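You operate a simulated robot arm through the tools that you are given. There is no shell and no other tool. Be economical: measure what you need, move in short steps, check, and stop when the job is done.

You are at the controls of a simulated two-armed robot. One attempt, no reset.

TASK
Take the small red cup and put it on the lower shelf of the pad stand. Fetch the small yellow cup and stand it on the blue-rimmed glass disc. Press the black tap button of the blue tank two times. Put two of the steel hose clamps from the ledge on the side stand. Take the beaker on the ledge and put it away on the sink drainer. Put the beaker with the red rim in the sink bowl. Take the beaker with the black rim and leave it on top of the yellow canister. Put the black valve plug that says "25" from the ledge on the filter shelf and the black valve plug labelled "62" on the yellow yellow-rimmed glass disc. Take the blue pod and leave it on the top of the yellow stand. Take the round filter pad from the left half of the bench and leave it on the upper shelf of the grey rack. Any order will do. Set down upright: small red cup, small yellow cup, beaker, beaker with the red rim, beaker with the black rim, black valve plug.

It is judged by the outcome, as a careful person would: the job done as asked, and still so three seconds after it is handed in. It fails if anything else is knocked over, pushed out of place, dropped, spilled or broken.

THE ROBOT
Two 7-joint arms with two-finger parallel grippers on one trunk, on a base that drives. Base frame: it is fixed to the floor where the robot stands at the start and does not move with it; the origin is under the middle of the robot, x ahead of it, y to its left, z up; the surface under the hand at the start is at about z = 860. Units: mm, degrees, N and s.
The left shoulder is at the start at [24, 174, 1473], the right one opposite. With the tool pointing down near the work surface each hand reaches from about 100 to 520 mm from the robot's upright axis, wherever it stands, measured 20 degrees to its own side. Places, roughly: beaker [-1250, 250, 750]; beaker with the black rim [-1500, 750, 750]; beaker with the red rim [-1500, 0, 750]; black tap button of the blue tank [-1300, -100, 1100]; black valve plug [-1250, 750, 750]; blue pod (4x4x3 cm) [-1300, -2100, 900]; blue-rimmed glass disc (13x13x2 cm) [4200, -300, 900]; filter shelf [500, -1600, 300]; lower shelf of the pad stand [500, -100, 400]; round filter pad [3250, 1750, 750]; side stand [2300, -600, 800]; sink bowl inside [600, 3100, 700]; sink drainer [1100, 3100, 900]; small red cup (7x7x9 cm) [500, -200, 900]; small yellow cup (7x7x9 cm) [400, -100, 900]; steel hose clamp (7x5x2 cm) [-1300, 100, 800]; top of the yellow stand [-1500, -1300, 200]; upper shelf of the grey rack [6500, 3200, 1000]; yellow canister (6x6x9 cm) [-1400, 0, 800]; yellow-rimmed glass disc (13x13x2 cm) [-1300, 1200, 800]. Payload 3.6 kg a hand.
The tool frame of a hand sits at the grasp point between the pads (the TCP): z along the fingers, y along the line on which they close. The tips reach 30 mm beyond it. Largest opening 110 mm; finger width 20, thickness 10; the body of the gripper, 48 by 112 mm, starts 55 mm behind the TCP.
Orientation is that of the tool frame in the base frame, as a unit quaternion [x, y, z, w]. With the fingers straight down and closing along the base's y, the tool's x points along the base's -x, its y along +y and its z along -z.

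THE INTERFACE
- The arms move only by the tool servo_tool. It takes "left_commands", "right_commands" or both (then of equal length, played together; a hand with none holds still); each is a list of rows, each a list of 3 entries, a list of its own where there are three numbers: the gripper command, from -1 (shut) to 1 (fully open), values between in proportion, then the shift along the base's x, y, z in mm, then the turn, a rotation vector about the base's x, y, z in degrees. In form: [[jaw, [tx, ty, tz], [wx, wy, wz]], ...]. A call has 1 to 10 rows; each row is the pose to reach, as a shift and turn from the pose commanded when the call began. Each row takes 0.2 s and may step no farther than 50 mm and 8.6 degrees from the row before; otherwise, or with a gripper value out of range, the whole call is refused. A pose out of reach is approached as far as the arm can. The call stops where the force on the tool passes 40 N (or 10 N more than at its start, if that is more) or the arm is blocked; 0.2 s more then pass. Each finger travels about 153 mm/s and halts on what it meets, pressing with about 34 N; the grip force reading is that of the motor and also rises with nothing between the fingers. The clock runs only during rows and for 0.2 s after the last one: add rows that repeat a pose to give the fingers time. It gives the time, the measured TCP pose, the force on the tool (base axes), the opening and the grip force at its end, in the units of the frame above (readings bear some noise), with the torque about the TCP (base axes, N m) and any sound that the robot's microphone picked up.
- Cameras (640 x 400 px; columns grow to the right, rows downward): "scene" is now at [86.7, 8, 1598.5]; the picture's right is [0.02, -1.00, -0.00], its down [-0.88, -0.02, -0.48] and it looks along [0.48, 0.01, -0.88] (base axes); focal length 293 px, centre (320, 200). "left" rides on the left gripper at [72, -17, -103] in its tool frame; the picture's right is [0.23, 0.97, 0.00], its down [-0.76, 0.18, -0.62] and it looks along [-0.61, 0.14, 0.78] (tool axes); focal length 222 px, centre (320, 200). "right" rides on the right gripper at [72, 17, -103] in its tool frame; the picture's right is [-0.23, 0.97, 0.00], its down [-0.76, -0.18, -0.62] and it looks along [-0.61, -0.14, 0.78] (tool axes); focal length 222 px, centre (320, 200). There is no depth. A picture from a camera that has moved, and an enlarged one, comes with that camera's place and axes in the base frame and with its lens. The place of the scene camera against the robot may be out by one fixed shift of up to 25 mm in any direction.
- get_image(camera): a new picture of that camera. No time passes.
- raise_lower(by): slides the trunk up (or, below 0, down) by that many mm; the arms and the scene camera ride with it, the base frame stays. It gives what a move gives, with no picture.
- roll_base(legs): drives the robot by 1 to 6 legs, each [ahead, left, turn to the left] in mm, mm and degrees, along the robot's own axes; the way and the turn of a leg run together, so that a leg with both is an arc; at most 1500 mm and 180 degrees a leg. The arms and the cameras ride along, it lands a little off, and it stops where it bumps. It gives what a move gives.
- aim_head(pan, tilt): turns the head with the scene camera to pan (to the left, within 86 degrees either way) and tilt (down, from -29 to 69), counted from straight ahead of the robot. It gives what a move gives.
- enlarge(camera, box): a new picture of the part [left, top, right, bottom] of that camera's present view, enlarged. No time passes.
- close_job(): hands the job in; it is judged then, once.

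Work in short steps. Places have to be worked out from the pictures, the camera data and where the tool is seen: move nearer, look again, correct. Check each grasp and each placing, and mend what went wrong. You have 556 turns and 352 pictures in all, those below and enlarged ones among them. Open the grippers and draw the arms clear of the work before you hand the job in, unless the task says otherwise; then end with one line.

The tools are called after "Emit:" as a command line: name --argument value ..., lists and objects as JSON in quotes. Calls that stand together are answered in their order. servo_tool: Moves the arms, as the interface text tells. Its arguments: {"type":"object","properties":{"left_commands":{"type":"array","items":{"type":"array"}},"right_commands":{"type":"array","items":{"type":"array"}}},"required":[]} The other tools are called the same way: raise_lower (by) slides the trunk up or down; roll_base (legs) drives the base; aim_head (pan, tilt) turns the head that bears the scene camera; get_image (camera) takes a picture; enlarge (camera, box) takes an enlarged picture of a part of a camera's view; close_job () hands the job in.

At the start:

```text
clock: 0.0
left_position: [352.2, 168.5, 1070.4]
left_orientation: [-0.016, 0.99, 0.142, 0.002]
left_contact_force: [-0.1, 0.1, 0.9]
left_moment: [0.05, -0.03, -0.01]
left_finger_gap: 109.9
left_finger_force: 0.1
right_position: [431.8, -321.1, 1158.2]
right_orientation: [0.0, 1.0, 0.0, 0.001]
right_contact_force: [-0.6, 1.3, 0.2]
right_moment: [-0.02, -0.01, 0.01]
right_finger_gap: 109.9
right_finger_force: 0.2
trunk travel left (down, up): [-587.0, 177.0]
robot x, y, heading: [-0.4, 1.7, -0.3]
head pan, tilt: [1.0, 61.4]
```

scene: 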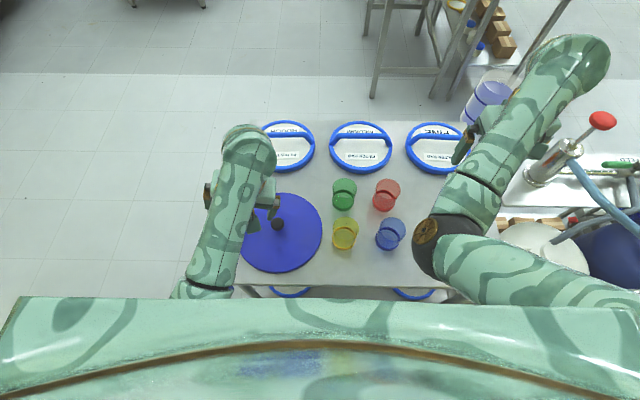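
right: 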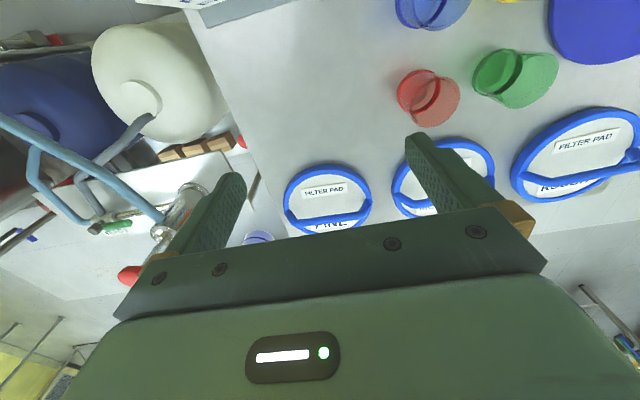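
left: 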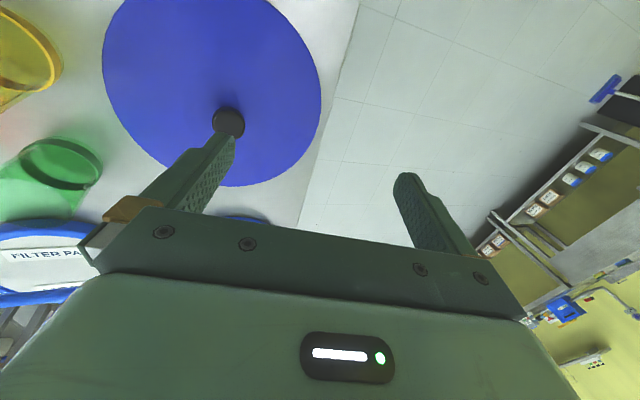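

I'll look around first: head tilted less, to see the stand and its surroundings.

Emit:
aim_head --pan 0 --tilt 25

Emit:
get_image --camera "scene"

Emit:
aim_head --pan -70 --tilt 25

Emit:
get_image --camera "scene"

Emit:
aim_head --pan 70 --tilt 25

Emit:
get_image --camera "scene"

```text
clock: 1.0
left_position: [352.3, 169.7, 1070.4]
left_orientation: [-0.017, 0.989, 0.144, 0.002]
left_contact_force: [1.0, 0.0, -0.7]
left_moment: [0.01, 0.0, -0.01]
left_finger_gap: 109.9
left_finger_force: 0.0
right_position: [432.7, -321.3, 1160.2]
right_orientation: [0.0, 1.0, 0.0, -0.001]
right_contact_force: [0.5, -0.1, 0.0]
right_moment: [-0.06, 0.02, 0.01]
right_finger_gap: 110.3
right_finger_force: 0.0
trunk travel left (down, up): [-587.0, 177.0]
robot x, y, heading: [-0.3, -0.1, -0.1]
head pan, tilt: [0.0, 25.0]
```

```text
348 pictures are left
camera scene: at [113.7, 6.8, 1650.0], right [0.0, -1.0, 0.0], down [-0.42, 0.0, -0.91], along [0.91, 0.0, -0.42], focal length 293 px, centre (320, 200)
```

scene: 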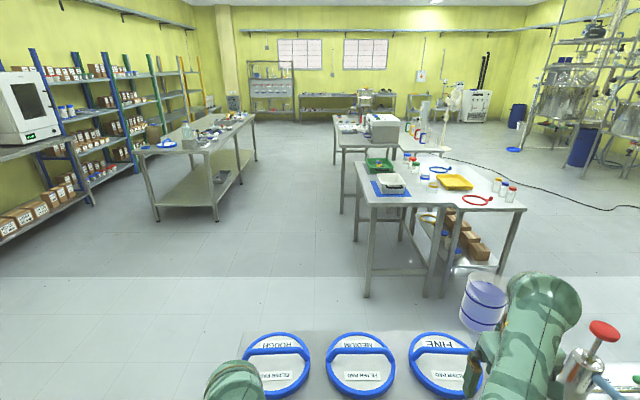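

```text
clock: 2.4
left_position: [351.4, 169.1, 1070.7]
left_orientation: [-0.016, 0.989, 0.145, 0.002]
left_contact_force: [0.7, -0.5, 1.3]
left_moment: [0.0, 0.02, -0.01]
left_finger_gap: 110.0
left_finger_force: 0.1
right_position: [432.7, -322.8, 1160.3]
right_orientation: [0.0, 1.0, 0.0, 0.0]
right_contact_force: [0.5, -0.2, -0.2]
right_moment: [0.01, 0.0, 0.0]
right_finger_gap: 110.0
right_finger_force: 0.0
trunk travel left (down, up): [-587.0, 177.0]
robot x, y, heading: [-0.7, 1.6, -0.1]
head pan, tilt: [-70.0, 25.0]
```

```text
347 pictures are left
camera scene: at [53.2, -79.7, 1650.1], right [-0.94, -0.34, 0.0], down [-0.15, 0.4, -0.91], along [0.31, -0.85, -0.42], focal length 293 px, centre (320, 200)
```

scene: 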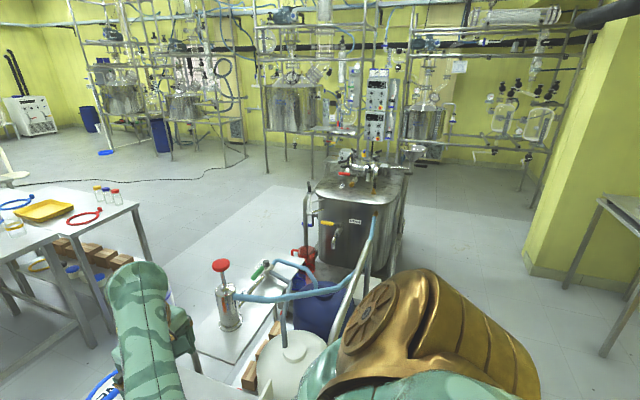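

```text
clock: 4.7
left_position: [351.3, 169.0, 1071.1]
left_orientation: [-0.017, 0.989, 0.144, 0.002]
left_contact_force: [0.0, 0.0, 0.2]
left_moment: [-0.01, -0.01, -0.02]
left_finger_gap: 110.0
left_finger_force: 0.1
right_position: [431.5, -319.7, 1158.5]
right_orientation: [0.0, 1.0, 0.0, 0.0]
right_contact_force: [-0.7, 0.5, -1.0]
right_moment: [0.02, 0.0, 0.01]
right_finger_gap: 109.8
right_finger_force: 0.0
trunk travel left (down, up): [-587.0, 177.0]
robot x, y, heading: [0.4, 6.4, 0.2]
head pan, tilt: [70.0, 25.0]
```

```text
346 pictures are left
camera scene: at [53.2, 93.4, 1650.1], right [0.94, -0.34, 0.0], down [-0.15, -0.4, -0.91], along [0.31, 0.85, -0.42], focal length 293 px, centre (320, 200)
```

scene: 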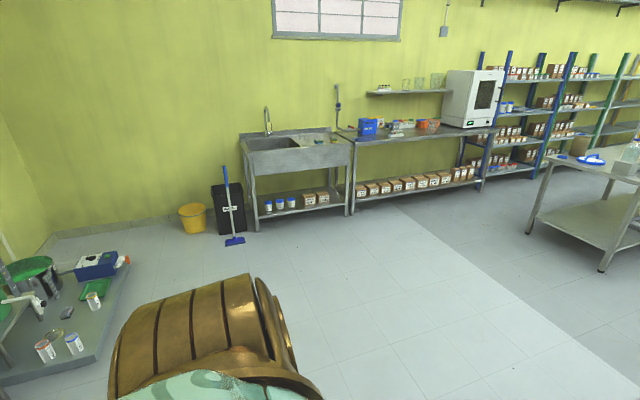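

The room layout is clear. Now I look closely at the cups and pad stand.

Emit:
aim_head --pan 0 --tilt 61

Emit:
enlarge --camera "scene" --box '[220, 110, 480, 310]'

```text
clock: 6.1
left_position: [351.3, 170.5, 1070.7]
left_orientation: [-0.016, 0.989, 0.145, 0.002]
left_contact_force: [0.1, 0.2, 0.2]
left_moment: [-0.02, 0.0, 0.0]
left_finger_gap: 109.9
left_finger_force: 0.1
right_position: [433.7, -320.8, 1159.8]
right_orientation: [0.0, 1.0, 0.0, 0.0]
right_contact_force: [-0.1, -0.2, -0.1]
right_moment: [0.0, 0.02, 0.02]
right_finger_gap: 110.0
right_finger_force: 0.0
trunk travel left (down, up): [-587.0, 177.0]
robot x, y, heading: [0.3, 1.2, -0.0]
head pan, tilt: [0.0, 61.0]
```

```text
2.00 times, centred on (350, 210) of scene
camera zoom: at [87.1, 6.9, 1598.9], right [0.0, -1.0, 0.0], down [-0.87, 0.0, -0.48], along [0.48, 0.0, -0.87], focal length 587 px, centre (260, 180)
```

zoom: 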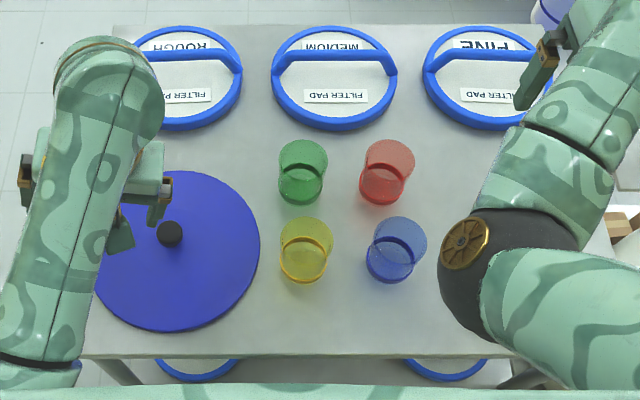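

Cups are upright and about 115–120 mm apart. Before choosing a grasp I back up to see the lower shelf.

Emit:
roll_base --legs '[[-600, 0, 0]]'

Emit:
raise_lower --by -500

Emit:
aim_head --pan 0 --tilt 35

Emit:
get_image --camera "scene"

```text
clock: 9.5
left_position: [-253.9, 169.6, 1071.9]
left_orientation: [-0.016, 0.989, 0.144, 0.003]
left_contact_force: [0.2, 0.5, 0.4]
left_moment: [0.02, 0.01, -0.01]
left_finger_gap: 110.1
left_finger_force: 0.0
right_position: [-173.9, -321.3, 1160.0]
right_orientation: [0.0, 1.0, 0.0, 0.0]
right_contact_force: [-0.6, -0.4, 0.2]
right_moment: [0.0, 0.0, -0.01]
right_finger_gap: 110.0
right_finger_force: 0.0
trunk travel left (down, up): [-587.0, 177.0]
robot x, y, heading: [-604.2, -0.1, 0.0]
head pan, tilt: [0.0, 61.0]
```

```text
refused: -500 is not a number from -400 to 400
```

```text
clock: 10.4
left_position: [-254.9, 170.0, 1071.3]
left_orientation: [-0.016, 0.989, 0.145, 0.002]
left_contact_force: [0.2, 0.8, -0.1]
left_moment: [0.01, -0.02, 0.0]
left_finger_gap: 110.0
left_finger_force: 0.1
right_position: [-172.5, -322.2, 1159.8]
right_orientation: [0.0, 1.0, 0.0, -0.001]
right_contact_force: [0.6, 0.4, -0.5]
right_moment: [0.05, 0.0, -0.02]
right_finger_gap: 110.1
right_finger_force: 0.1
trunk travel left (down, up): [-587.0, 177.0]
robot x, y, heading: [-604.7, -1.2, 0.0]
head pan, tilt: [0.0, 35.0]
```

```text
344 pictures are left
camera scene: at [-495.8, 6.9, 1634.2], right [0.0, -1.0, 0.0], down [-0.57, 0.0, -0.82], along [0.82, 0.0, -0.57], focal length 293 px, centre (320, 200)
```

scene: 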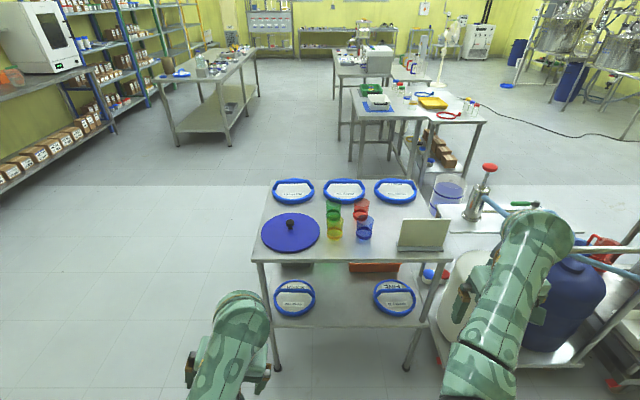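

The lower shelf holds two pads with a clear centre. I enlarge it.

Emit:
enlarge --camera "scene" --box '[240, 170, 460, 340]'

```text
2.35 times, centred on (350, 255) of scene
camera zoom: at [-495.8, 6.9, 1634.2], right [0.0, -1.0, 0.0], down [-0.57, 0.0, -0.82], along [0.82, 0.0, -0.57], focal length 690 px, centre (249, 71)
```

zoom: 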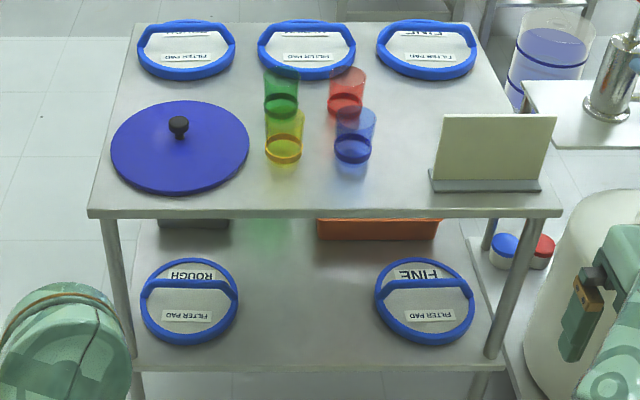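

Lower shelf has room between the two pads. I drive back forward to pick up the red cup with the right hand, tilted 45° forward so the same grip can set it under the top.

Emit:
roll_base --legs '[[600, 0, 0]]'

Emit:
servo_tool --right_commands '[[0.65, [0, 20, 0], [0, -8, 0]], [0.65, [-20, 45, 0], [0, -16, 0]], [0.65, [-40, 70, 0], [0, -24, 0]], [0.65, [-60, 95, 0], [0, -32, 0]], [0.65, [-80, 120, 0], [0, -40, 0]], [0.65, [-90, 158, 0], [0, -45, 0]], [0.65, [-90, 158, -40], [0, -45, 0]], [0.65, [-90, 158, -40], [0, -45, 0]]]'

Emit:
get_image --camera "right"

```text
clock: 13.8
left_position: [342.7, 168.2, 1070.3]
left_orientation: [-0.016, 0.989, 0.146, 0.002]
left_contact_force: [-0.4, 0.1, -0.6]
left_moment: [0.01, 0.01, 0.0]
left_finger_gap: 110.0
left_finger_force: 0.0
right_position: [423.3, -322.8, 1159.6]
right_orientation: [0.001, 1.0, 0.0, 0.0]
right_contact_force: [0.2, -0.1, 0.3]
right_moment: [0.03, 0.0, -0.05]
right_finger_gap: 110.1
right_finger_force: 0.0
trunk travel left (down, up): [-587.0, 177.0]
robot x, y, heading: [-9.3, -1.2, -0.1]
head pan, tilt: [0.0, 35.0]
```

```text
clock: 14.6
left_position: [342.1, 170.0, 1071.5]
left_orientation: [-0.017, 0.989, 0.145, 0.002]
left_contact_force: [0.0, -0.1, -0.7]
left_moment: [-0.03, 0.01, -0.01]
left_finger_gap: 109.9
left_finger_force: 0.1
right_position: [441.4, -320.3, 1259.7]
right_orientation: [0.013, 0.944, -0.088, 0.319]
right_contact_force: [-0.5, 0.1, 0.1]
right_moment: [0.01, 0.0, 0.0]
right_finger_gap: 90.7
right_finger_force: 0.0
trunk travel left (down, up): [-587.0, 177.0]
robot x, y, heading: [-8.3, -2.2, 0.2]
head pan, tilt: [0.0, 35.0]
stopped in row 4 (right hand): the arm was blocked; the commanded pose is now the measured one
```

```text
342 pictures are left
camera right: at [323.7, -288.1, 1294.2], right [0.26, 0.97, -0.02], down [0.22, -0.04, 0.97], along [0.94, -0.26, -0.22], focal length 222 px, centre (320, 200)
```

right: 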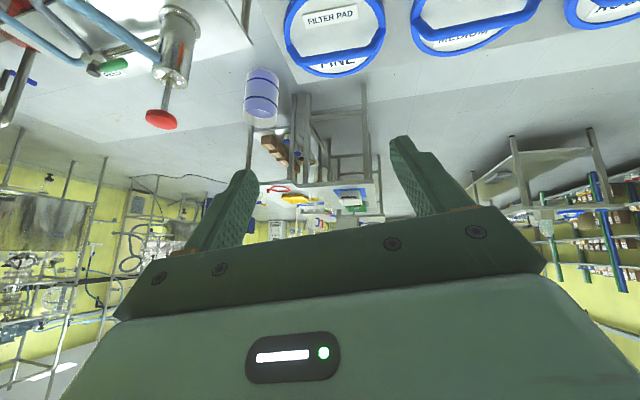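

The arm got blocked mid-way (odd configuration high up). From here I move down and back with no further turn.

Emit:
servo_tool --right_commands '[[0.65, [-5, 20, -40], [0, 0, 0]], [0.65, [-10, 40, -80], [0, 0, 0]], [0.65, [-15, 60, -120], [0, 0, 0]], [0.65, [-20, 80, -160], [0, 0, 0]], [0.65, [-20, 80, -160], [0, 0, 0]]]'

Emit:
get_image --camera "right"

Emit:
get_image --camera "scene"

```text
clock: 15.1
left_position: [343.2, 168.9, 1071.0]
left_orientation: [-0.015, 0.989, 0.146, 0.002]
left_contact_force: [-0.1, 0.0, 0.1]
left_moment: [0.0, -0.02, -0.01]
left_finger_gap: 110.0
left_finger_force: 0.1
right_position: [457.6, -359.0, 1270.4]
right_orientation: [0.02, 0.914, -0.173, 0.367]
right_contact_force: [-0.6, -0.4, -0.3]
right_moment: [0.06, 0.01, -0.01]
right_finger_gap: 90.6
right_finger_force: 0.2
trunk travel left (down, up): [-587.0, 177.0]
robot x, y, heading: [-4.7, -1.1, -0.1]
head pan, tilt: [0.0, 35.0]
stopped in row 2 (right hand): the arm was blocked; the commanded pose is now the measured one
```

```text
341 pictures are left
camera right: at [338.5, -315.5, 1284.4], right [0.33, 0.94, -0.14], down [0.11, 0.11, 0.99], along [0.94, -0.34, -0.07], focal length 222 px, centre (320, 200)
```

right: 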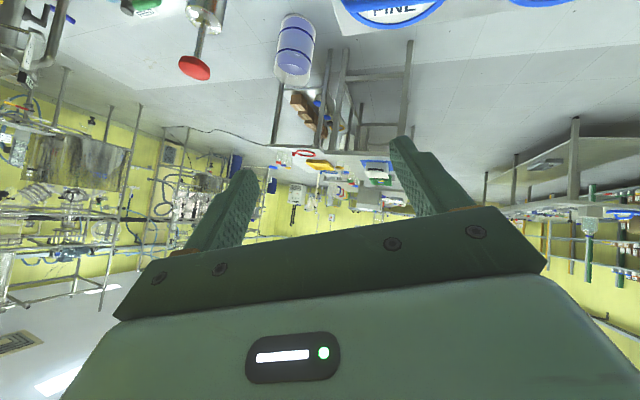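

```text
340 pictures are left
camera scene: at [101.2, 6.3, 1634.3], right [0.0, -1.0, 0.0], down [-0.57, 0.0, -0.82], along [0.82, 0.0, -0.57], focal length 293 px, centre (320, 200)
```

scene: 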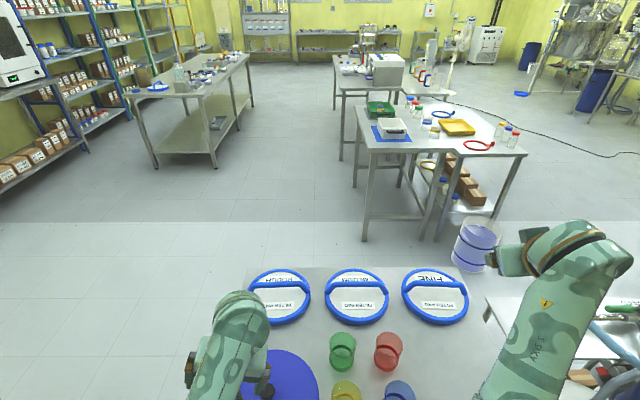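

The wrist seems at a joint limit when tilted this high. I turn back towards straight down first.

Emit:
servo_tool --right_commands '[[0.65, [0, 0, 0], [0, 8, 0]], [0.65, [0, 0, -20], [0, 16, 0]], [0.65, [0, 0, -40], [0, 24, 0]], [0.65, [0, 0, -60], [0, 32, 0]], [0.65, [0, 0, -80], [0, 40, 0]], [0.65, [0, 0, -80], [0, 40, 0]]]'

```text
clock: 16.5
left_position: [342.2, 168.7, 1070.3]
left_orientation: [-0.015, 0.989, 0.146, 0.001]
left_contact_force: [-0.8, 0.7, 0.6]
left_moment: [0.03, 0.01, 0.01]
left_finger_gap: 110.0
left_finger_force: 0.1
right_position: [456.7, -355.8, 1187.9]
right_orientation: [-0.039, 0.985, -0.166, 0.03]
right_contact_force: [-0.3, 0.1, 0.3]
right_moment: [0.01, 0.03, -0.01]
right_finger_gap: 90.7
right_finger_force: 0.0
trunk travel left (down, up): [-587.0, 177.0]
robot x, y, heading: [-8.4, 0.2, 0.1]
head pan, tilt: [0.0, 35.0]
```

Recovered. I straighten the tool and go lower before tilting.

Emit:
servo_tool --right_commands '[[0.65, [-8, 15, -30], [5, 1, -1]], [0.65, [-16, 30, -60], [10, 2, -2]], [0.65, [-24, 45, -90], [15, 3, -3]], [0.65, [-40, 60, -115], [19, 3, -4]], [0.65, [-60, 80, -130], [19, -5, -4]], [0.65, [-75, 100, -130], [19, -12, -4]], [0.65, [-90, 120, -130], [19, -18, -4]], [0.65, [-90, 120, -130], [19, -18, -4]]]'

```text
clock: 17.7
left_position: [340.8, 170.6, 1070.7]
left_orientation: [-0.016, 0.989, 0.145, 0.003]
left_contact_force: [0.4, 0.9, 0.7]
left_moment: [-0.01, -0.03, -0.01]
left_finger_gap: 109.9
left_finger_force: 0.0
right_position: [501.4, -315.4, 1194.8]
right_orientation: [0.024, 0.978, -0.032, 0.206]
right_contact_force: [0.2, 0.4, -1.0]
right_moment: [-0.03, 0.05, -0.02]
right_finger_gap: 90.6
right_finger_force: 0.1
trunk travel left (down, up): [-587.0, 177.0]
robot x, y, heading: [-11.6, -4.3, 0.1]
head pan, tilt: [0.0, 35.0]
stopped in row 6 (right hand): the arm was blocked; the commanded pose is now the measured one
```

Blocked again around 24° tilt. I look at the arm itself to understand its configuration.

Emit:
aim_head --pan -50 --tilt 50

Emit:
get_image --camera "scene"

```text
clock: 18.9
left_position: [342.2, 168.6, 1071.1]
left_orientation: [-0.015, 0.989, 0.146, 0.001]
left_contact_force: [0.2, 0.2, -0.3]
left_moment: [-0.03, -0.01, 0.01]
left_finger_gap: 110.0
left_finger_force: 0.0
right_position: [500.4, -316.4, 1192.1]
right_orientation: [0.023, 0.978, -0.031, 0.206]
right_contact_force: [-0.6, -0.7, -0.5]
right_moment: [-0.01, 0.02, -0.02]
right_finger_gap: 91.0
right_finger_force: 0.1
trunk travel left (down, up): [-587.0, 177.0]
robot x, y, heading: [-8.4, 0.6, -0.3]
head pan, tilt: [-50.0, 50.0]
```

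```text
339 pictures are left
camera scene: at [62.0, -53.2, 1612.6], right [-0.77, -0.64, 0.0], down [-0.49, 0.59, -0.64], along [0.41, -0.49, -0.77], focal length 293 px, centre (320, 200)
```

scene: 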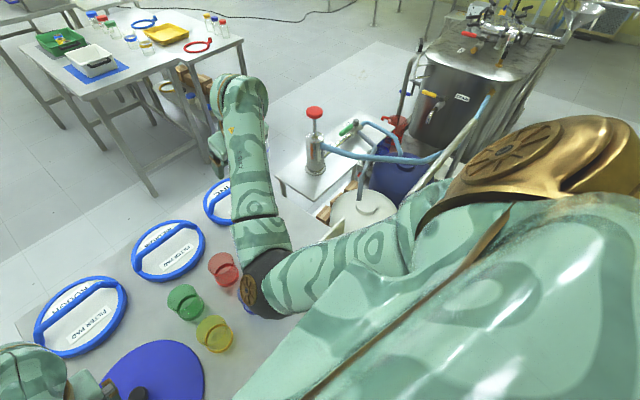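

The elbow is low and inboard. I straighten the tool to vertical and descend above the red cup's area, then test tilting there.

Emit:
servo_tool --right_commands '[[0.65, [-5, 15, -30], [1, 8, 0]], [0.65, [-10, 30, -70], [2, 16, -1]], [0.65, [-15, 50, -110], [4, 24, -1]], [0.65, [-20, 70, -145], [4, 24, -2]], [0.65, [-20, 100, -170], [4, 24, -3]], [0.65, [-20, 125, -180], [4, 24, -3]], [0.65, [-20, 152, -180], [4, 24, -3]], [0.65, [-20, 152, -180], [4, 24, -3]]]'

Emit:
get_image --camera "scene"

Emit:
get_image --camera "right"

```text
clock: 20.9
left_position: [342.3, 170.2, 1071.8]
left_orientation: [-0.014, 0.989, 0.147, 0.001]
left_contact_force: [0.1, 0.6, -0.7]
left_moment: [0.0, 0.04, 0.02]
left_finger_gap: 110.0
left_finger_force: 0.0
right_position: [527.5, -182.2, 1058.7]
right_orientation: [0.064, 0.997, -0.01, 0.046]
right_contact_force: [0.8, 0.7, 0.8]
right_moment: [0.01, 0.0, -0.04]
right_finger_gap: 90.7
right_finger_force: 0.1
trunk travel left (down, up): [-587.0, 177.0]
robot x, y, heading: [-7.4, -0.4, -0.2]
head pan, tilt: [-50.0, 50.0]
stopped in row 8 (right hand): the arm was blocked; the commanded pose is now the measured one
```

```text
338 pictures are left
camera scene: at [62.0, -53.2, 1612.6], right [-0.77, -0.64, 0.0], down [-0.49, 0.59, -0.64], along [0.41, -0.49, -0.77], focal length 293 px, centre (320, 200)
```

scene: 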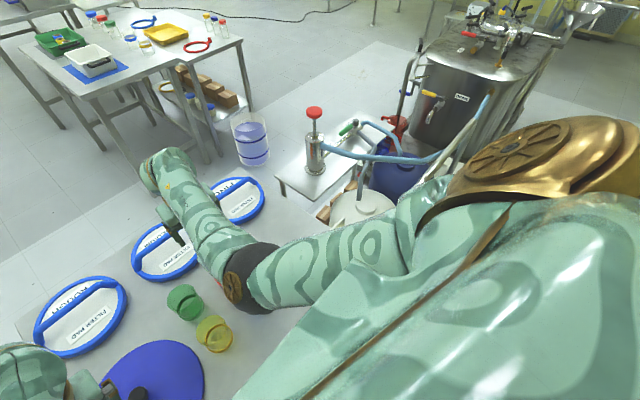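

```text
337 pictures are left
camera right: at [448.8, -154.3, 1154.7], right [0.35, 0.94, 0.01], down [0.67, -0.25, 0.69], along [0.65, -0.24, -0.72], focal length 222 px, centre (320, 200)
```

right: 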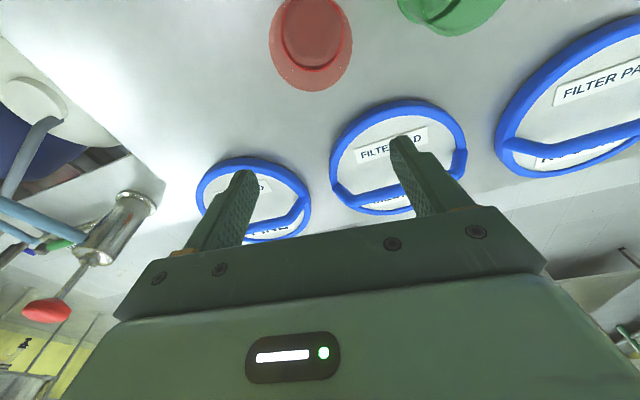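

I test a slow pure descent from here to see whether it follows.

Emit:
servo_tool --right_commands '[[0.65, [-10, 0, -15], [0, 0, 0]], [0.65, [-20, 0, -30], [0, 0, 0]], [0.65, [-30, 0, -45], [0, 0, 0]], [0.65, [-30, 0, -45], [0, 0, 0]], [0.65, [-30, 0, -45], [0, 0, 0]]]'

```text
clock: 22.3
left_position: [342.8, 168.9, 1071.8]
left_orientation: [-0.015, 0.989, 0.146, 0.002]
left_contact_force: [1.0, -0.1, -0.5]
left_moment: [-0.02, 0.01, 0.03]
left_finger_gap: 110.0
left_finger_force: 0.1
right_position: [534.2, -208.2, 1052.4]
right_orientation: [0.076, 0.993, -0.021, 0.087]
right_contact_force: [-0.1, -0.9, 0.6]
right_moment: [0.01, 0.0, -0.03]
right_finger_gap: 91.1
right_finger_force: 0.1
trunk travel left (down, up): [-587.0, 177.0]
robot x, y, heading: [-9.2, 2.8, -0.0]
head pan, tilt: [-50.0, 50.0]
stopped in row 5 (right hand): the arm was blocked; the commanded pose is now the measured one
```

Not following. I go back toward the start pose (right/outboard) with vertical tool to regain freedom.

Emit:
servo_tool --right_commands '[[0.65, [-15, -20, 20], [0, 4, -4]], [0.65, [-30, -40, 40], [2, 8, -8]], [0.65, [-50, -60, 60], [2, 10, -8]], [0.65, [-70, -80, 80], [2, 10, -8]], [0.65, [-100, -112, 106], [2, 10, -8]], [0.65, [-100, -112, 106], [2, 10, -8]], [0.65, [-100, -112, 106], [2, 10, -8]]]'

Emit:
get_image --camera "scene"

```text
refused: row 5 steps farther than a row can; nothing moved
```

```text
336 pictures are left
camera scene: at [62.0, -53.5, 1612.6], right [-0.77, -0.64, 0.0], down [-0.49, 0.59, -0.64], along [0.41, -0.49, -0.77], focal length 293 px, centre (320, 200)
```

scene: 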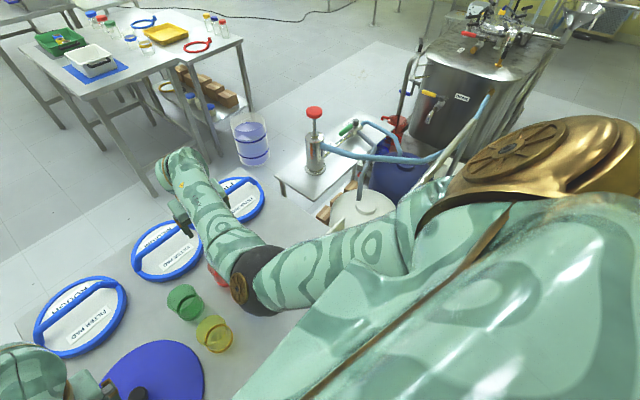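

Emit:
servo_tool --right_commands '[[0.65, [-15, -20, 20], [0, 4, -4]], [0.65, [-30, -40, 40], [2, 8, -8]], [0.65, [-45, -60, 60], [2, 10, -8]], [0.65, [-65, -80, 80], [2, 10, -8]], [0.65, [-85, -97, 95], [2, 10, -8]], [0.65, [-100, -112, 106], [2, 10, -8]], [0.65, [-100, -112, 106], [2, 10, -8]]]'

```text
clock: 23.9
left_position: [343.1, 170.5, 1072.3]
left_orientation: [-0.015, 0.989, 0.146, 0.003]
left_contact_force: [-0.8, -0.3, 1.1]
left_moment: [-0.01, 0.03, -0.02]
left_finger_gap: 109.9
left_finger_force: 0.2
right_position: [434.4, -324.1, 1163.7]
right_orientation: [0.148, 0.989, -0.018, 0.003]
right_contact_force: [-0.9, -0.4, 0.3]
right_moment: [-0.01, -0.02, 0.0]
right_finger_gap: 90.7
right_finger_force: 0.1
trunk travel left (down, up): [-587.0, 177.0]
robot x, y, heading: [-11.1, -2.9, -0.2]
head pan, tilt: [-50.0, 50.0]
```

That followed fine. Now descend straight here, correct yaw, then test inward movement at lower height.

Emit:
servo_tool --right_commands '[[0.65, [0, 10, -30], [0, 0, 5]], [0.65, [5, 20, -60], [0, 0, 10]], [0.65, [10, 30, -90], [0, 0, 15]], [0.65, [15, 40, -120], [0, 0, 17]], [0.65, [20, 60, -130], [0, 0, 17]], [0.65, [20, 80, -130], [0, 0, 17]], [0.65, [20, 80, -130], [0, 0, 17]]]'

```text
clock: 25.4
left_position: [343.2, 169.5, 1071.1]
left_orientation: [-0.017, 0.989, 0.146, 0.002]
left_contact_force: [0.0, 0.2, 0.8]
left_moment: [0.02, -0.01, 0.0]
left_finger_gap: 109.9
left_finger_force: 0.1
right_position: [512.6, -264.7, 1093.6]
right_orientation: [0.011, 0.997, -0.03, 0.068]
right_contact_force: [-0.3, 0.0, 0.1]
right_moment: [0.01, 0.02, -0.02]
right_finger_gap: 91.0
right_finger_force: 0.0
trunk travel left (down, up): [-587.0, 177.0]
robot x, y, heading: [-6.6, -1.2, -0.2]
head pan, tilt: [-50.0, 50.0]
stopped in row 7 (right hand): the arm was blocked; the commanded pose is now the measured one
```

The right arm doesn't follow downward from this elbow posture. I test the left arm: a gentle tilt in place with slight descent.

Emit:
servo_tool --left_commands '[[0.65, [0, 0, 0], [0, -6, 0]], [0.65, [0, 0, 0], [0, -12, 0]], [0.65, [0, 0, 0], [0, -18, 0]], [0.65, [0, 0, 0], [0, -24, 0]], [0.65, [0, 0, 0], [0, -30, 0]], [0.65, [0, 0, 0], [0, -36, 0]], [0.65, [0, 0, 0], [0, -42, 0]], [0.65, [0, 0, 0], [0, -42, 0]]]'

Emit:
aim_head --pan 40 --tilt 55

Emit:
get_image --camera "scene"

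```text
clock: 27.2
left_position: [343.2, 168.5, 1070.3]
left_orientation: [-0.068, 0.923, 0.131, 0.356]
left_contact_force: [0.5, -0.2, 0.1]
left_moment: [-0.02, 0.0, 0.03]
left_finger_gap: 90.8
left_finger_force: 0.1
right_position: [510.5, -263.7, 1092.5]
right_orientation: [0.011, 0.997, -0.031, 0.067]
right_contact_force: [-0.5, 0.4, -0.5]
right_moment: [0.01, -0.01, 0.01]
right_finger_gap: 90.9
right_finger_force: 0.1
trunk travel left (down, up): [-587.0, 177.0]
robot x, y, heading: [-11.7, -2.1, -0.2]
head pan, tilt: [-50.0, 50.0]
```

```text
clock: 28.9
left_position: [342.3, 169.8, 1072.1]
left_orientation: [-0.067, 0.923, 0.13, 0.356]
left_contact_force: [0.9, -0.7, 0.9]
left_moment: [-0.02, 0.04, 0.0]
left_finger_gap: 90.8
left_finger_force: 0.1
right_position: [510.9, -263.3, 1093.0]
right_orientation: [0.01, 0.997, -0.032, 0.068]
right_contact_force: [-0.6, -0.3, -0.9]
right_moment: [0.0, -0.02, 0.0]
right_finger_gap: 90.7
right_finger_force: 0.0
trunk travel left (down, up): [-587.0, 177.0]
robot x, y, heading: [-10.3, -1.1, -0.1]
head pan, tilt: [40.0, 55.0]
```

```text
335 pictures are left
camera scene: at [67.9, 52.3, 1606.1], right [0.64, -0.77, 0.0], down [-0.63, -0.52, -0.57], along [0.44, 0.37, -0.82], focal length 293 px, centre (320, 200)
```

scene: 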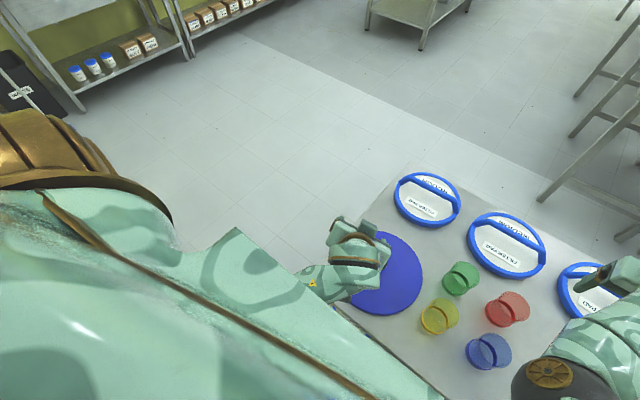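

The left arm tilts cleanly. I back off to free space and try to swing the right elbow outboard by moving the right hand out to the side.

Emit:
roll_base --legs '[[-450, 0, 0]]'

Emit:
servo_tool --right_commands '[[0.65, [-30, -35, 10], [0, 4, 0]], [0.65, [-60, -70, 20], [0, 8, 0]], [0.65, [-90, -105, 30], [2, 8, -5]], [0.65, [-120, -140, 30], [2, 8, -10]], [0.65, [-150, -175, 30], [2, 8, -15]], [0.65, [-180, -210, 30], [2, 8, -20]], [0.65, [-210, -245, 30], [2, 8, -25]], [0.65, [-230, -280, 20], [2, 8, -30]], [0.65, [-240, -310, 10], [2, 8, -35]], [0.65, [-240, -310, 10], [2, 8, -35]]]'

Emit:
aim_head --pan -50 --tilt 50

Emit:
get_image --camera "scene"

```text
clock: 31.6
left_position: [-111.3, 169.1, 1072.1]
left_orientation: [-0.065, 0.923, 0.13, 0.356]
left_contact_force: [0.4, -0.6, 0.8]
left_moment: [-0.02, -0.01, 0.0]
left_finger_gap: 90.9
left_finger_force: 0.1
right_position: [55.8, -262.8, 1093.2]
right_orientation: [0.013, 0.997, -0.031, 0.067]
right_contact_force: [-0.6, -0.6, -0.6]
right_moment: [0.02, 0.0, 0.01]
right_finger_gap: 90.7
right_finger_force: 0.0
trunk travel left (down, up): [-587.0, 177.0]
robot x, y, heading: [-463.8, 2.4, -0.2]
head pan, tilt: [40.0, 55.0]
```

```text
clock: 33.8
left_position: [-111.0, 170.8, 1070.8]
left_orientation: [-0.066, 0.923, 0.131, 0.356]
left_contact_force: [-0.4, 0.5, -0.5]
left_moment: [-0.05, -0.04, -0.03]
left_finger_gap: 90.9
left_finger_force: 0.1
right_position: [-183.7, -573.1, 1102.5]
right_orientation: [0.311, 0.949, -0.036, -0.014]
right_contact_force: [-0.3, -0.4, -0.6]
right_moment: [0.0, 0.02, 0.0]
right_finger_gap: 91.0
right_finger_force: 0.1
trunk travel left (down, up): [-587.0, 177.0]
robot x, y, heading: [-465.5, 0.7, -0.4]
head pan, tilt: [40.0, 55.0]
```

```text
clock: 35.5
left_position: [-110.4, 170.6, 1071.2]
left_orientation: [-0.065, 0.923, 0.129, 0.357]
left_contact_force: [0.1, -0.7, 0.0]
left_moment: [0.03, 0.01, -0.02]
left_finger_gap: 90.9
left_finger_force: 0.1
right_position: [-184.1, -574.9, 1104.0]
right_orientation: [0.31, 0.95, -0.034, -0.015]
right_contact_force: [-0.5, 0.1, -0.5]
right_moment: [0.05, 0.0, -0.01]
right_finger_gap: 90.5
right_finger_force: 0.1
trunk travel left (down, up): [-587.0, 177.0]
robot x, y, heading: [-463.4, 6.6, -0.5]
head pan, tilt: [-50.0, 50.0]
```

```text
334 pictures are left
camera scene: at [-392.3, -51.4, 1612.6], right [-0.77, -0.64, 0.0], down [-0.49, 0.59, -0.64], along [0.41, -0.49, -0.77], focal length 293 px, centre (320, 200)
```

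scene: 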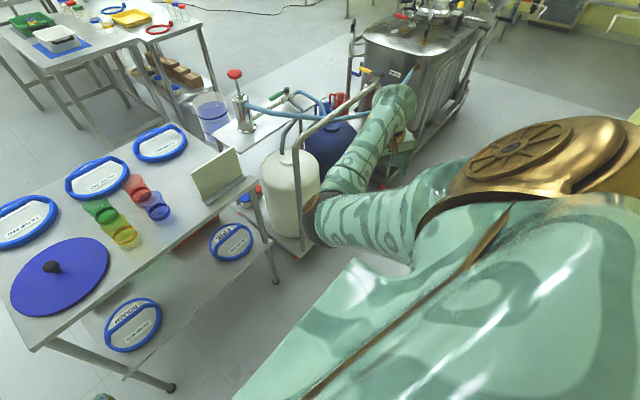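

Still inboard. I draw the right hand back beside the body and down, then forward again.

Emit:
servo_tool --right_commands '[[0.65, [-40, 0, -20], [0, 0, 0]], [0.65, [-80, 0, -40], [0, 0, 0]], [0.65, [-120, 0, -60], [0, 0, 0]], [0.65, [-160, 0, -80], [0, 0, 5]], [0.65, [-180, 0, -110], [0, 0, 10]], [0.65, [-180, 0, -150], [0, 0, 10]], [0.65, [-180, 0, -190], [0, 0, 10]], [0.65, [-180, 0, -230], [0, 0, 10]], [0.65, [-180, 0, -230], [0, 0, 10]]]'

Emit:
get_image --camera "scene"

```text
clock: 37.5
left_position: [-111.4, 169.6, 1071.7]
left_orientation: [-0.066, 0.923, 0.131, 0.357]
left_contact_force: [0.2, -0.1, 1.1]
left_moment: [-0.03, 0.0, -0.01]
left_finger_gap: 90.7
left_finger_force: 0.2
right_position: [-365.4, -572.5, 872.3]
right_orientation: [0.228, 0.973, -0.036, -0.011]
right_contact_force: [-0.1, 0.8, -0.6]
right_moment: [-0.03, 0.02, 0.01]
right_finger_gap: 90.9
right_finger_force: 0.0
trunk travel left (down, up): [-587.0, 177.0]
robot x, y, heading: [-462.8, 1.4, -0.3]
head pan, tilt: [-50.0, 50.0]
```

```text
333 pictures are left
camera scene: at [-392.4, -51.0, 1612.7], right [-0.77, -0.64, 0.0], down [-0.49, 0.59, -0.64], along [0.41, -0.49, -0.77], focal length 293 px, centre (320, 200)
```

scene: 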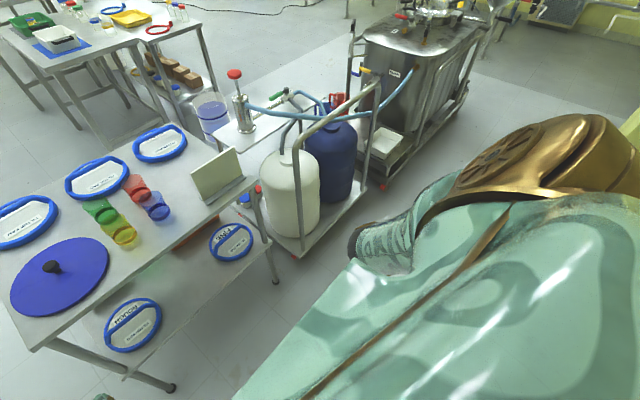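

Elbow now goes low behind. I bring the hand forward at this low height, keeping clear of the table.

Emit:
servo_tool --right_commands '[[0.65, [30, 30, 10], [0, 0, 5]], [0.65, [60, 60, 20], [0, 0, 10]], [0.65, [90, 90, 30], [0, 0, 15]], [0.65, [120, 120, 50], [0, 0, 20]], [0.65, [150, 150, 70], [0, 0, 25]], [0.65, [180, 180, 90], [0, 0, 26]], [0.65, [210, 210, 110], [0, 0, 26]], [0.65, [230, 240, 130], [0, 0, 26]], [0.65, [230, 240, 130], [0, 0, 26]]]'

Emit:
servo_tool --right_commands '[[0.65, [0, 0, 10], [0, -6, 0]], [0.65, [0, 0, 20], [0, -12, 0]], [0.65, [0, 0, 30], [0, -18, 0]], [0.65, [0, 0, 40], [0, -24, 0]], [0.65, [0, 0, 50], [0, -30, 0]], [0.65, [0, 0, 60], [0, -36, 0]], [0.65, [0, 0, 60], [0, -42, 0]], [0.65, [0, 0, 60], [0, -42, 0]]]'

Emit:
get_image --camera "scene"

```text
clock: 39.5
left_position: [-110.9, 169.5, 1071.2]
left_orientation: [-0.065, 0.923, 0.13, 0.356]
left_contact_force: [0.0, 0.3, -0.5]
left_moment: [0.03, 0.01, -0.04]
left_finger_gap: 90.9
left_finger_force: 0.1
right_position: [-133.9, -334.5, 1004.6]
right_orientation: [0.002, 0.999, -0.036, -0.003]
right_contact_force: [0.2, -0.4, -0.4]
right_moment: [0.03, 0.0, 0.0]
right_finger_gap: 90.8
right_finger_force: 0.0
trunk travel left (down, up): [-587.0, 177.0]
robot x, y, heading: [-461.7, 2.5, -0.4]
head pan, tilt: [-50.0, 50.0]
```

```text
clock: 41.3
left_position: [-110.9, 169.5, 1071.8]
left_orientation: [-0.065, 0.923, 0.13, 0.357]
left_contact_force: [-0.4, -0.7, 0.1]
left_moment: [-0.01, 0.01, -0.03]
left_finger_gap: 90.7
left_finger_force: 0.1
right_position: [-134.8, -333.2, 1062.5]
right_orientation: [0.015, 0.934, -0.035, 0.355]
right_contact_force: [0.9, 0.2, 0.3]
right_moment: [0.01, -0.01, -0.03]
right_finger_gap: 90.8
right_finger_force: 0.1
trunk travel left (down, up): [-587.0, 177.0]
robot x, y, heading: [-459.9, 5.1, -0.3]
head pan, tilt: [-50.0, 50.0]
```

```text
332 pictures are left
camera scene: at [-392.2, -51.2, 1612.6], right [-0.77, -0.64, 0.0], down [-0.49, 0.59, -0.64], along [0.41, -0.49, -0.77], focal length 293 px, centre (320, 200)
```

scene: 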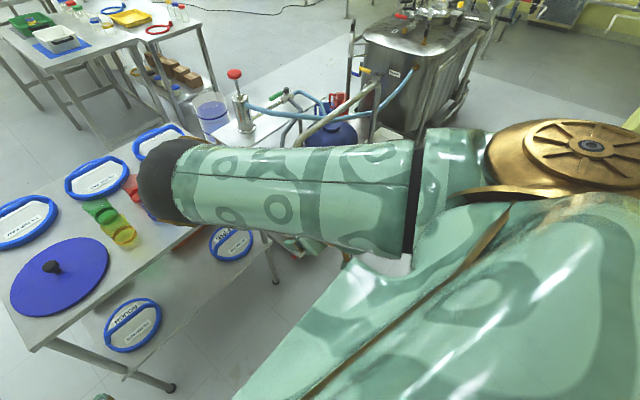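

The elbow went up-forward — usable but bulky. I retrace to the side, tilt the hand forward there first, and come forward again to get an elbow-behind posture.

Emit:
servo_tool --right_commands '[[0.65, [-30, -30, -30], [0, 8, 0]], [0.65, [-60, -60, -60], [0, 16, 0]], [0.65, [-90, -90, -90], [0, 24, 0]], [0.65, [-120, -120, -110], [0, 32, 0]], [0.65, [-150, -150, -130], [0, 40, 0]], [0.65, [-180, -180, -150], [0, 40, 0]], [0.65, [-210, -210, -170], [0, 40, 0]], [0.65, [-230, -240, -190], [0, 40, 0]], [0.65, [-270, -240, -210], [0, 40, 0]], [0.65, [-270, -240, -210], [0, 40, 0]]]'

Emit:
servo_tool --right_commands '[[0.65, [0, 0, 0], [0, -8, 0]], [0.65, [0, 0, 0], [0, -16, 0]], [0.65, [0, 0, 0], [0, -24, 0]], [0.65, [0, 0, 0], [0, -32, 0]], [0.65, [0, 0, 0], [0, -40, 0]], [0.65, [0, 0, 0], [0, -48, 0]], [0.65, [0, 0, 0], [0, -56, 0]], [0.65, [0, 0, 0], [0, -64, 0]], [0.65, [0, 0, 0], [0, -64, 0]]]'

Emit:
get_image --camera "scene"

```text
refused: row 1 steps farther than a row can; nothing moved
```

```text
clock: 43.3
left_position: [-110.8, 169.6, 1071.3]
left_orientation: [-0.066, 0.923, 0.13, 0.357]
left_contact_force: [-0.8, 0.4, -0.2]
left_moment: [0.02, 0.01, 0.03]
left_finger_gap: 90.7
left_finger_force: 0.1
right_position: [-134.0, -334.3, 1063.1]
right_orientation: [0.031, 0.604, -0.021, 0.796]
right_contact_force: [0.4, -1.2, 0.6]
right_moment: [-0.01, -0.01, -0.01]
right_finger_gap: 90.8
right_finger_force: 0.1
trunk travel left (down, up): [-587.0, 177.0]
robot x, y, heading: [-463.6, 0.7, -0.3]
head pan, tilt: [-50.0, 50.0]
```

```text
331 pictures are left
camera scene: at [-392.3, -51.1, 1612.7], right [-0.77, -0.64, 0.0], down [-0.49, 0.59, -0.64], along [0.41, -0.49, -0.77], focal length 293 px, centre (320, 200)
```

scene: 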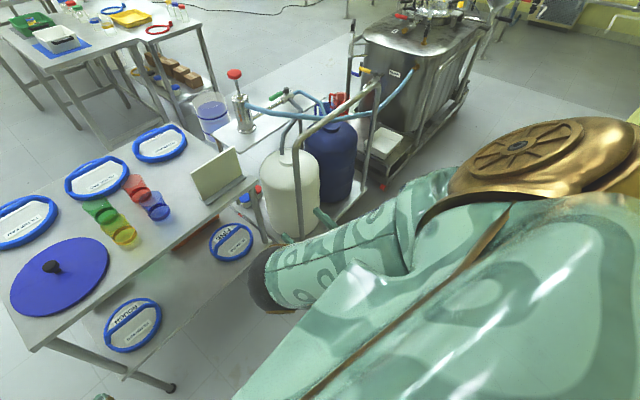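

Great range. Now back to 45° tilt to see the elbow posture.

Emit:
servo_tool --right_commands '[[0.65, [0, 0, 0], [0, 8, 0]], [0.65, [0, 0, 0], [0, 16, 0]], [0.65, [0, 0, 0], [0, 24, 0]], [0.65, [0, 0, 0], [0, 32, 0]], [0.65, [0, 0, 0], [0, 40, 0]], [0.65, [0, 0, 0], [0, 48, 0]], [0.65, [0, 0, 0], [0, 56, 0]], [0.65, [0, 0, 0], [0, 61, 0]], [0.65, [0, 0, 0], [0, 61, 0]]]'

Emit:
get_image --camera "scene"

```text
clock: 45.3
left_position: [-111.1, 169.5, 1071.4]
left_orientation: [-0.065, 0.923, 0.129, 0.357]
left_contact_force: [0.4, -0.7, -0.3]
left_moment: [-0.04, -0.04, -0.01]
left_finger_gap: 90.6
left_finger_force: 0.1
right_position: [-135.3, -333.8, 1062.1]
right_orientation: [0.015, 0.925, -0.034, 0.378]
right_contact_force: [0.4, 0.2, -0.4]
right_moment: [0.01, 0.02, 0.0]
right_finger_gap: 90.6
right_finger_force: 0.1
trunk travel left (down, up): [-587.0, 177.0]
robot x, y, heading: [-464.6, -0.3, -0.3]
head pan, tilt: [-50.0, 50.0]
```

```text
330 pictures are left
camera scene: at [-392.4, -51.4, 1612.6], right [-0.77, -0.64, 0.0], down [-0.49, 0.59, -0.64], along [0.41, -0.49, -0.77], focal length 293 px, centre (320, 200)
```

scene: 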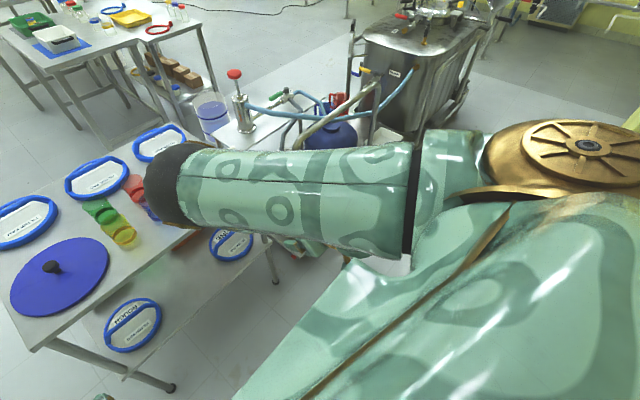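

This is a repeatable posture; with the arm extended further the elbow stays behind the hand. I extend the right hand forward while still backed off, to y=-163.

Emit:
servo_tool --right_commands '[[0.65, [35, 25, 0], [0, 0, 0]], [0.65, [70, 50, 0], [0, 0, 0]], [0.65, [105, 75, 0], [0, 0, 0]], [0.65, [140, 100, 0], [0, 0, 0]], [0.65, [175, 125, 0], [0, 0, 0]], [0.65, [210, 150, 0], [0, 0, 0]], [0.65, [245, 168, 0], [0, 0, 0]], [0.65, [280, 168, 0], [4, 0, 0]], [0.65, [310, 168, 0], [4, 0, 0]], [0.65, [310, 168, 0], [4, 0, 0]]]'

Emit:
get_image --camera "scene"

Emit:
get_image --camera "right"

```text
clock: 47.5
left_position: [-109.4, 171.1, 1071.5]
left_orientation: [-0.064, 0.922, 0.13, 0.358]
left_contact_force: [-0.1, -0.5, 0.8]
left_moment: [-0.04, 0.01, 0.02]
left_finger_gap: 90.8
left_finger_force: 0.0
right_position: [177.2, -166.4, 1062.9]
right_orientation: [0.029, 0.925, 0.0, 0.378]
right_contact_force: [0.6, 0.4, 0.5]
right_moment: [0.0, 0.01, 0.02]
right_finger_gap: 90.8
right_finger_force: 0.1
right hand out of reach, approached as far as the arm can: row 1, 2, 3, 4, 5, 6, 7, 8
trunk travel left (down, up): [-587.0, 177.0]
robot x, y, heading: [-461.3, 1.0, -0.3]
head pan, tilt: [-50.0, 50.0]
```

```text
329 pictures are left
camera scene: at [-392.2, -51.3, 1612.6], right [-0.77, -0.64, 0.0], down [-0.49, 0.59, -0.64], along [0.41, -0.49, -0.77], focal length 293 px, centre (320, 200)
```

scene: 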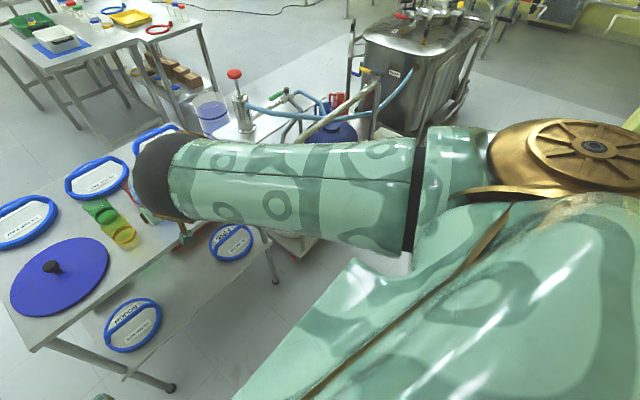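

```text
328 pictures are left
camera right: at [55.0, -142.4, 1085.6], right [0.22, 0.96, 0.18], down [0.1, -0.2, 0.97], along [0.97, -0.19, -0.14], focal length 222 px, centre (320, 200)
```

right: 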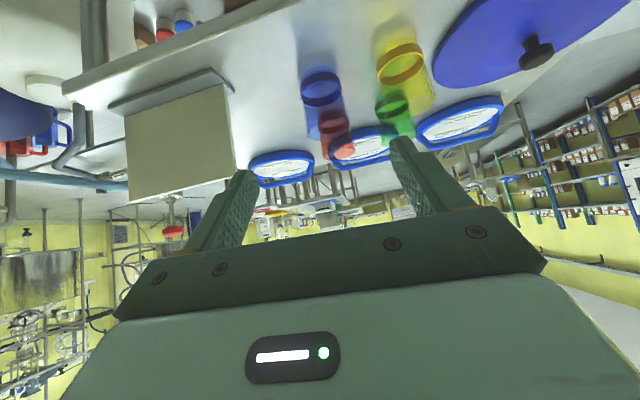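

Reached. I drive forward 260 mm with the hand above the cups and look through the right wrist camera.

Emit:
roll_base --legs '[[260, 0, 0]]'

Emit:
get_image --camera "right"

```text
clock: 49.4
left_position: [149.7, 168.3, 1070.1]
left_orientation: [-0.066, 0.923, 0.13, 0.356]
left_contact_force: [-0.1, -0.5, -0.3]
left_moment: [-0.01, -0.01, -0.01]
left_finger_gap: 90.8
left_finger_force: 0.1
right_position: [438.8, -166.5, 1062.2]
right_orientation: [0.03, 0.925, -0.001, 0.378]
right_contact_force: [-0.5, 0.1, -0.1]
right_moment: [-0.04, 0.03, 0.01]
right_finger_gap: 90.9
right_finger_force: 0.0
trunk travel left (down, up): [-587.0, 177.0]
robot x, y, heading: [-204.9, -1.1, -0.4]
head pan, tilt: [-50.0, 50.0]
```

```text
327 pictures are left
camera right: at [315.5, -144.0, 1085.4], right [0.21, 0.96, 0.18], down [0.1, -0.2, 0.97], along [0.97, -0.19, -0.14], focal length 222 px, centre (320, 200)
```

right: 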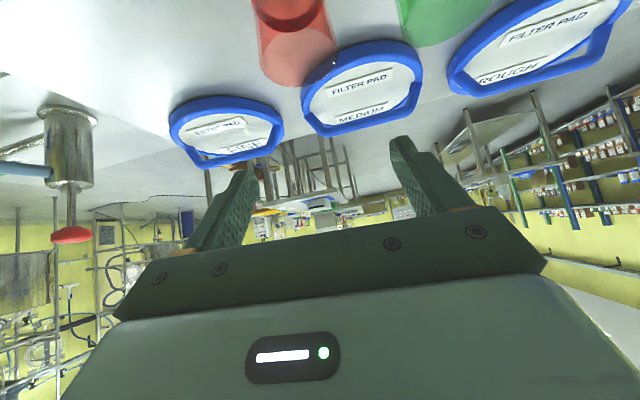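

Red cup rim centre works out to about (466, -170). I move above it, still high, and check.

Emit:
servo_tool --right_commands '[[0.75, [10, -2, -15], [-1, 0, 3]], [0.75, [27, -3, -30], [-1, 0, 3]], [0.75, [27, -3, -30], [-1, 0, 3]]]'

Emit:
get_image --camera "right"

Emit:
aim_head --pan 0 --tilt 45

Emit:
get_image --camera "scene"

```text
clock: 50.2
left_position: [149.2, 168.3, 1071.4]
left_orientation: [-0.065, 0.923, 0.13, 0.357]
left_contact_force: [0.1, -0.7, -0.9]
left_moment: [-0.01, -0.01, 0.01]
left_finger_gap: 90.6
left_finger_force: 0.0
right_position: [466.2, -177.0, 1042.4]
right_orientation: [0.004, 0.923, 0.006, 0.384]
right_contact_force: [-0.9, -0.3, -0.6]
right_moment: [0.02, 0.03, -0.02]
right_finger_gap: 96.4
right_finger_force: 0.0
right hand out of reach, approached as far as the arm can: row 2, 3
trunk travel left (down, up): [-587.0, 177.0]
robot x, y, heading: [-206.3, -5.1, -0.3]
head pan, tilt: [-50.0, 50.0]
```

```text
326 pictures are left
camera right: at [341.0, -160.1, 1063.4], right [0.16, 0.97, 0.18], down [0.1, -0.19, 0.98], along [0.98, -0.14, -0.12], focal length 222 px, centre (320, 200)
```

right: 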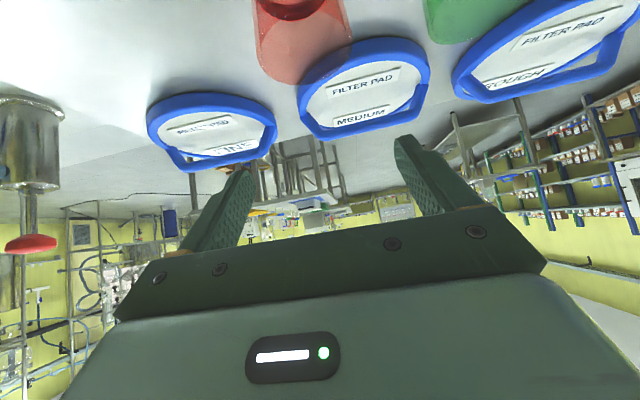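

```text
clock: 51.3
left_position: [149.0, 168.2, 1071.5]
left_orientation: [-0.066, 0.923, 0.13, 0.357]
left_contact_force: [0.0, 0.3, -0.8]
left_moment: [0.0, -0.01, 0.02]
left_finger_gap: 90.9
left_finger_force: 0.1
right_position: [465.6, -175.3, 1042.9]
right_orientation: [0.004, 0.924, 0.007, 0.383]
right_contact_force: [0.4, -1.0, -1.2]
right_moment: [0.02, 0.01, 0.0]
right_finger_gap: 96.3
right_finger_force: 0.0
trunk travel left (down, up): [-587.0, 177.0]
robot x, y, heading: [-205.1, 1.0, -0.2]
head pan, tilt: [0.0, 45.0]
```

```text
325 pictures are left
camera scene: at [-99.5, 5.9, 1619.5], right [-0.01, -1.0, 0.0], down [-0.71, 0.0, -0.71], along [0.71, 0.0, -0.71], focal length 293 px, centre (320, 200)
```

scene: 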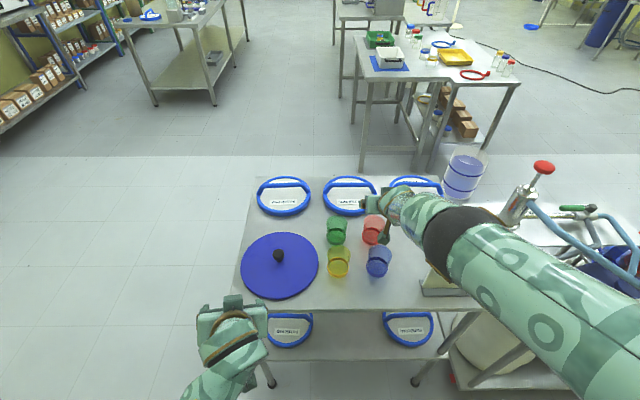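

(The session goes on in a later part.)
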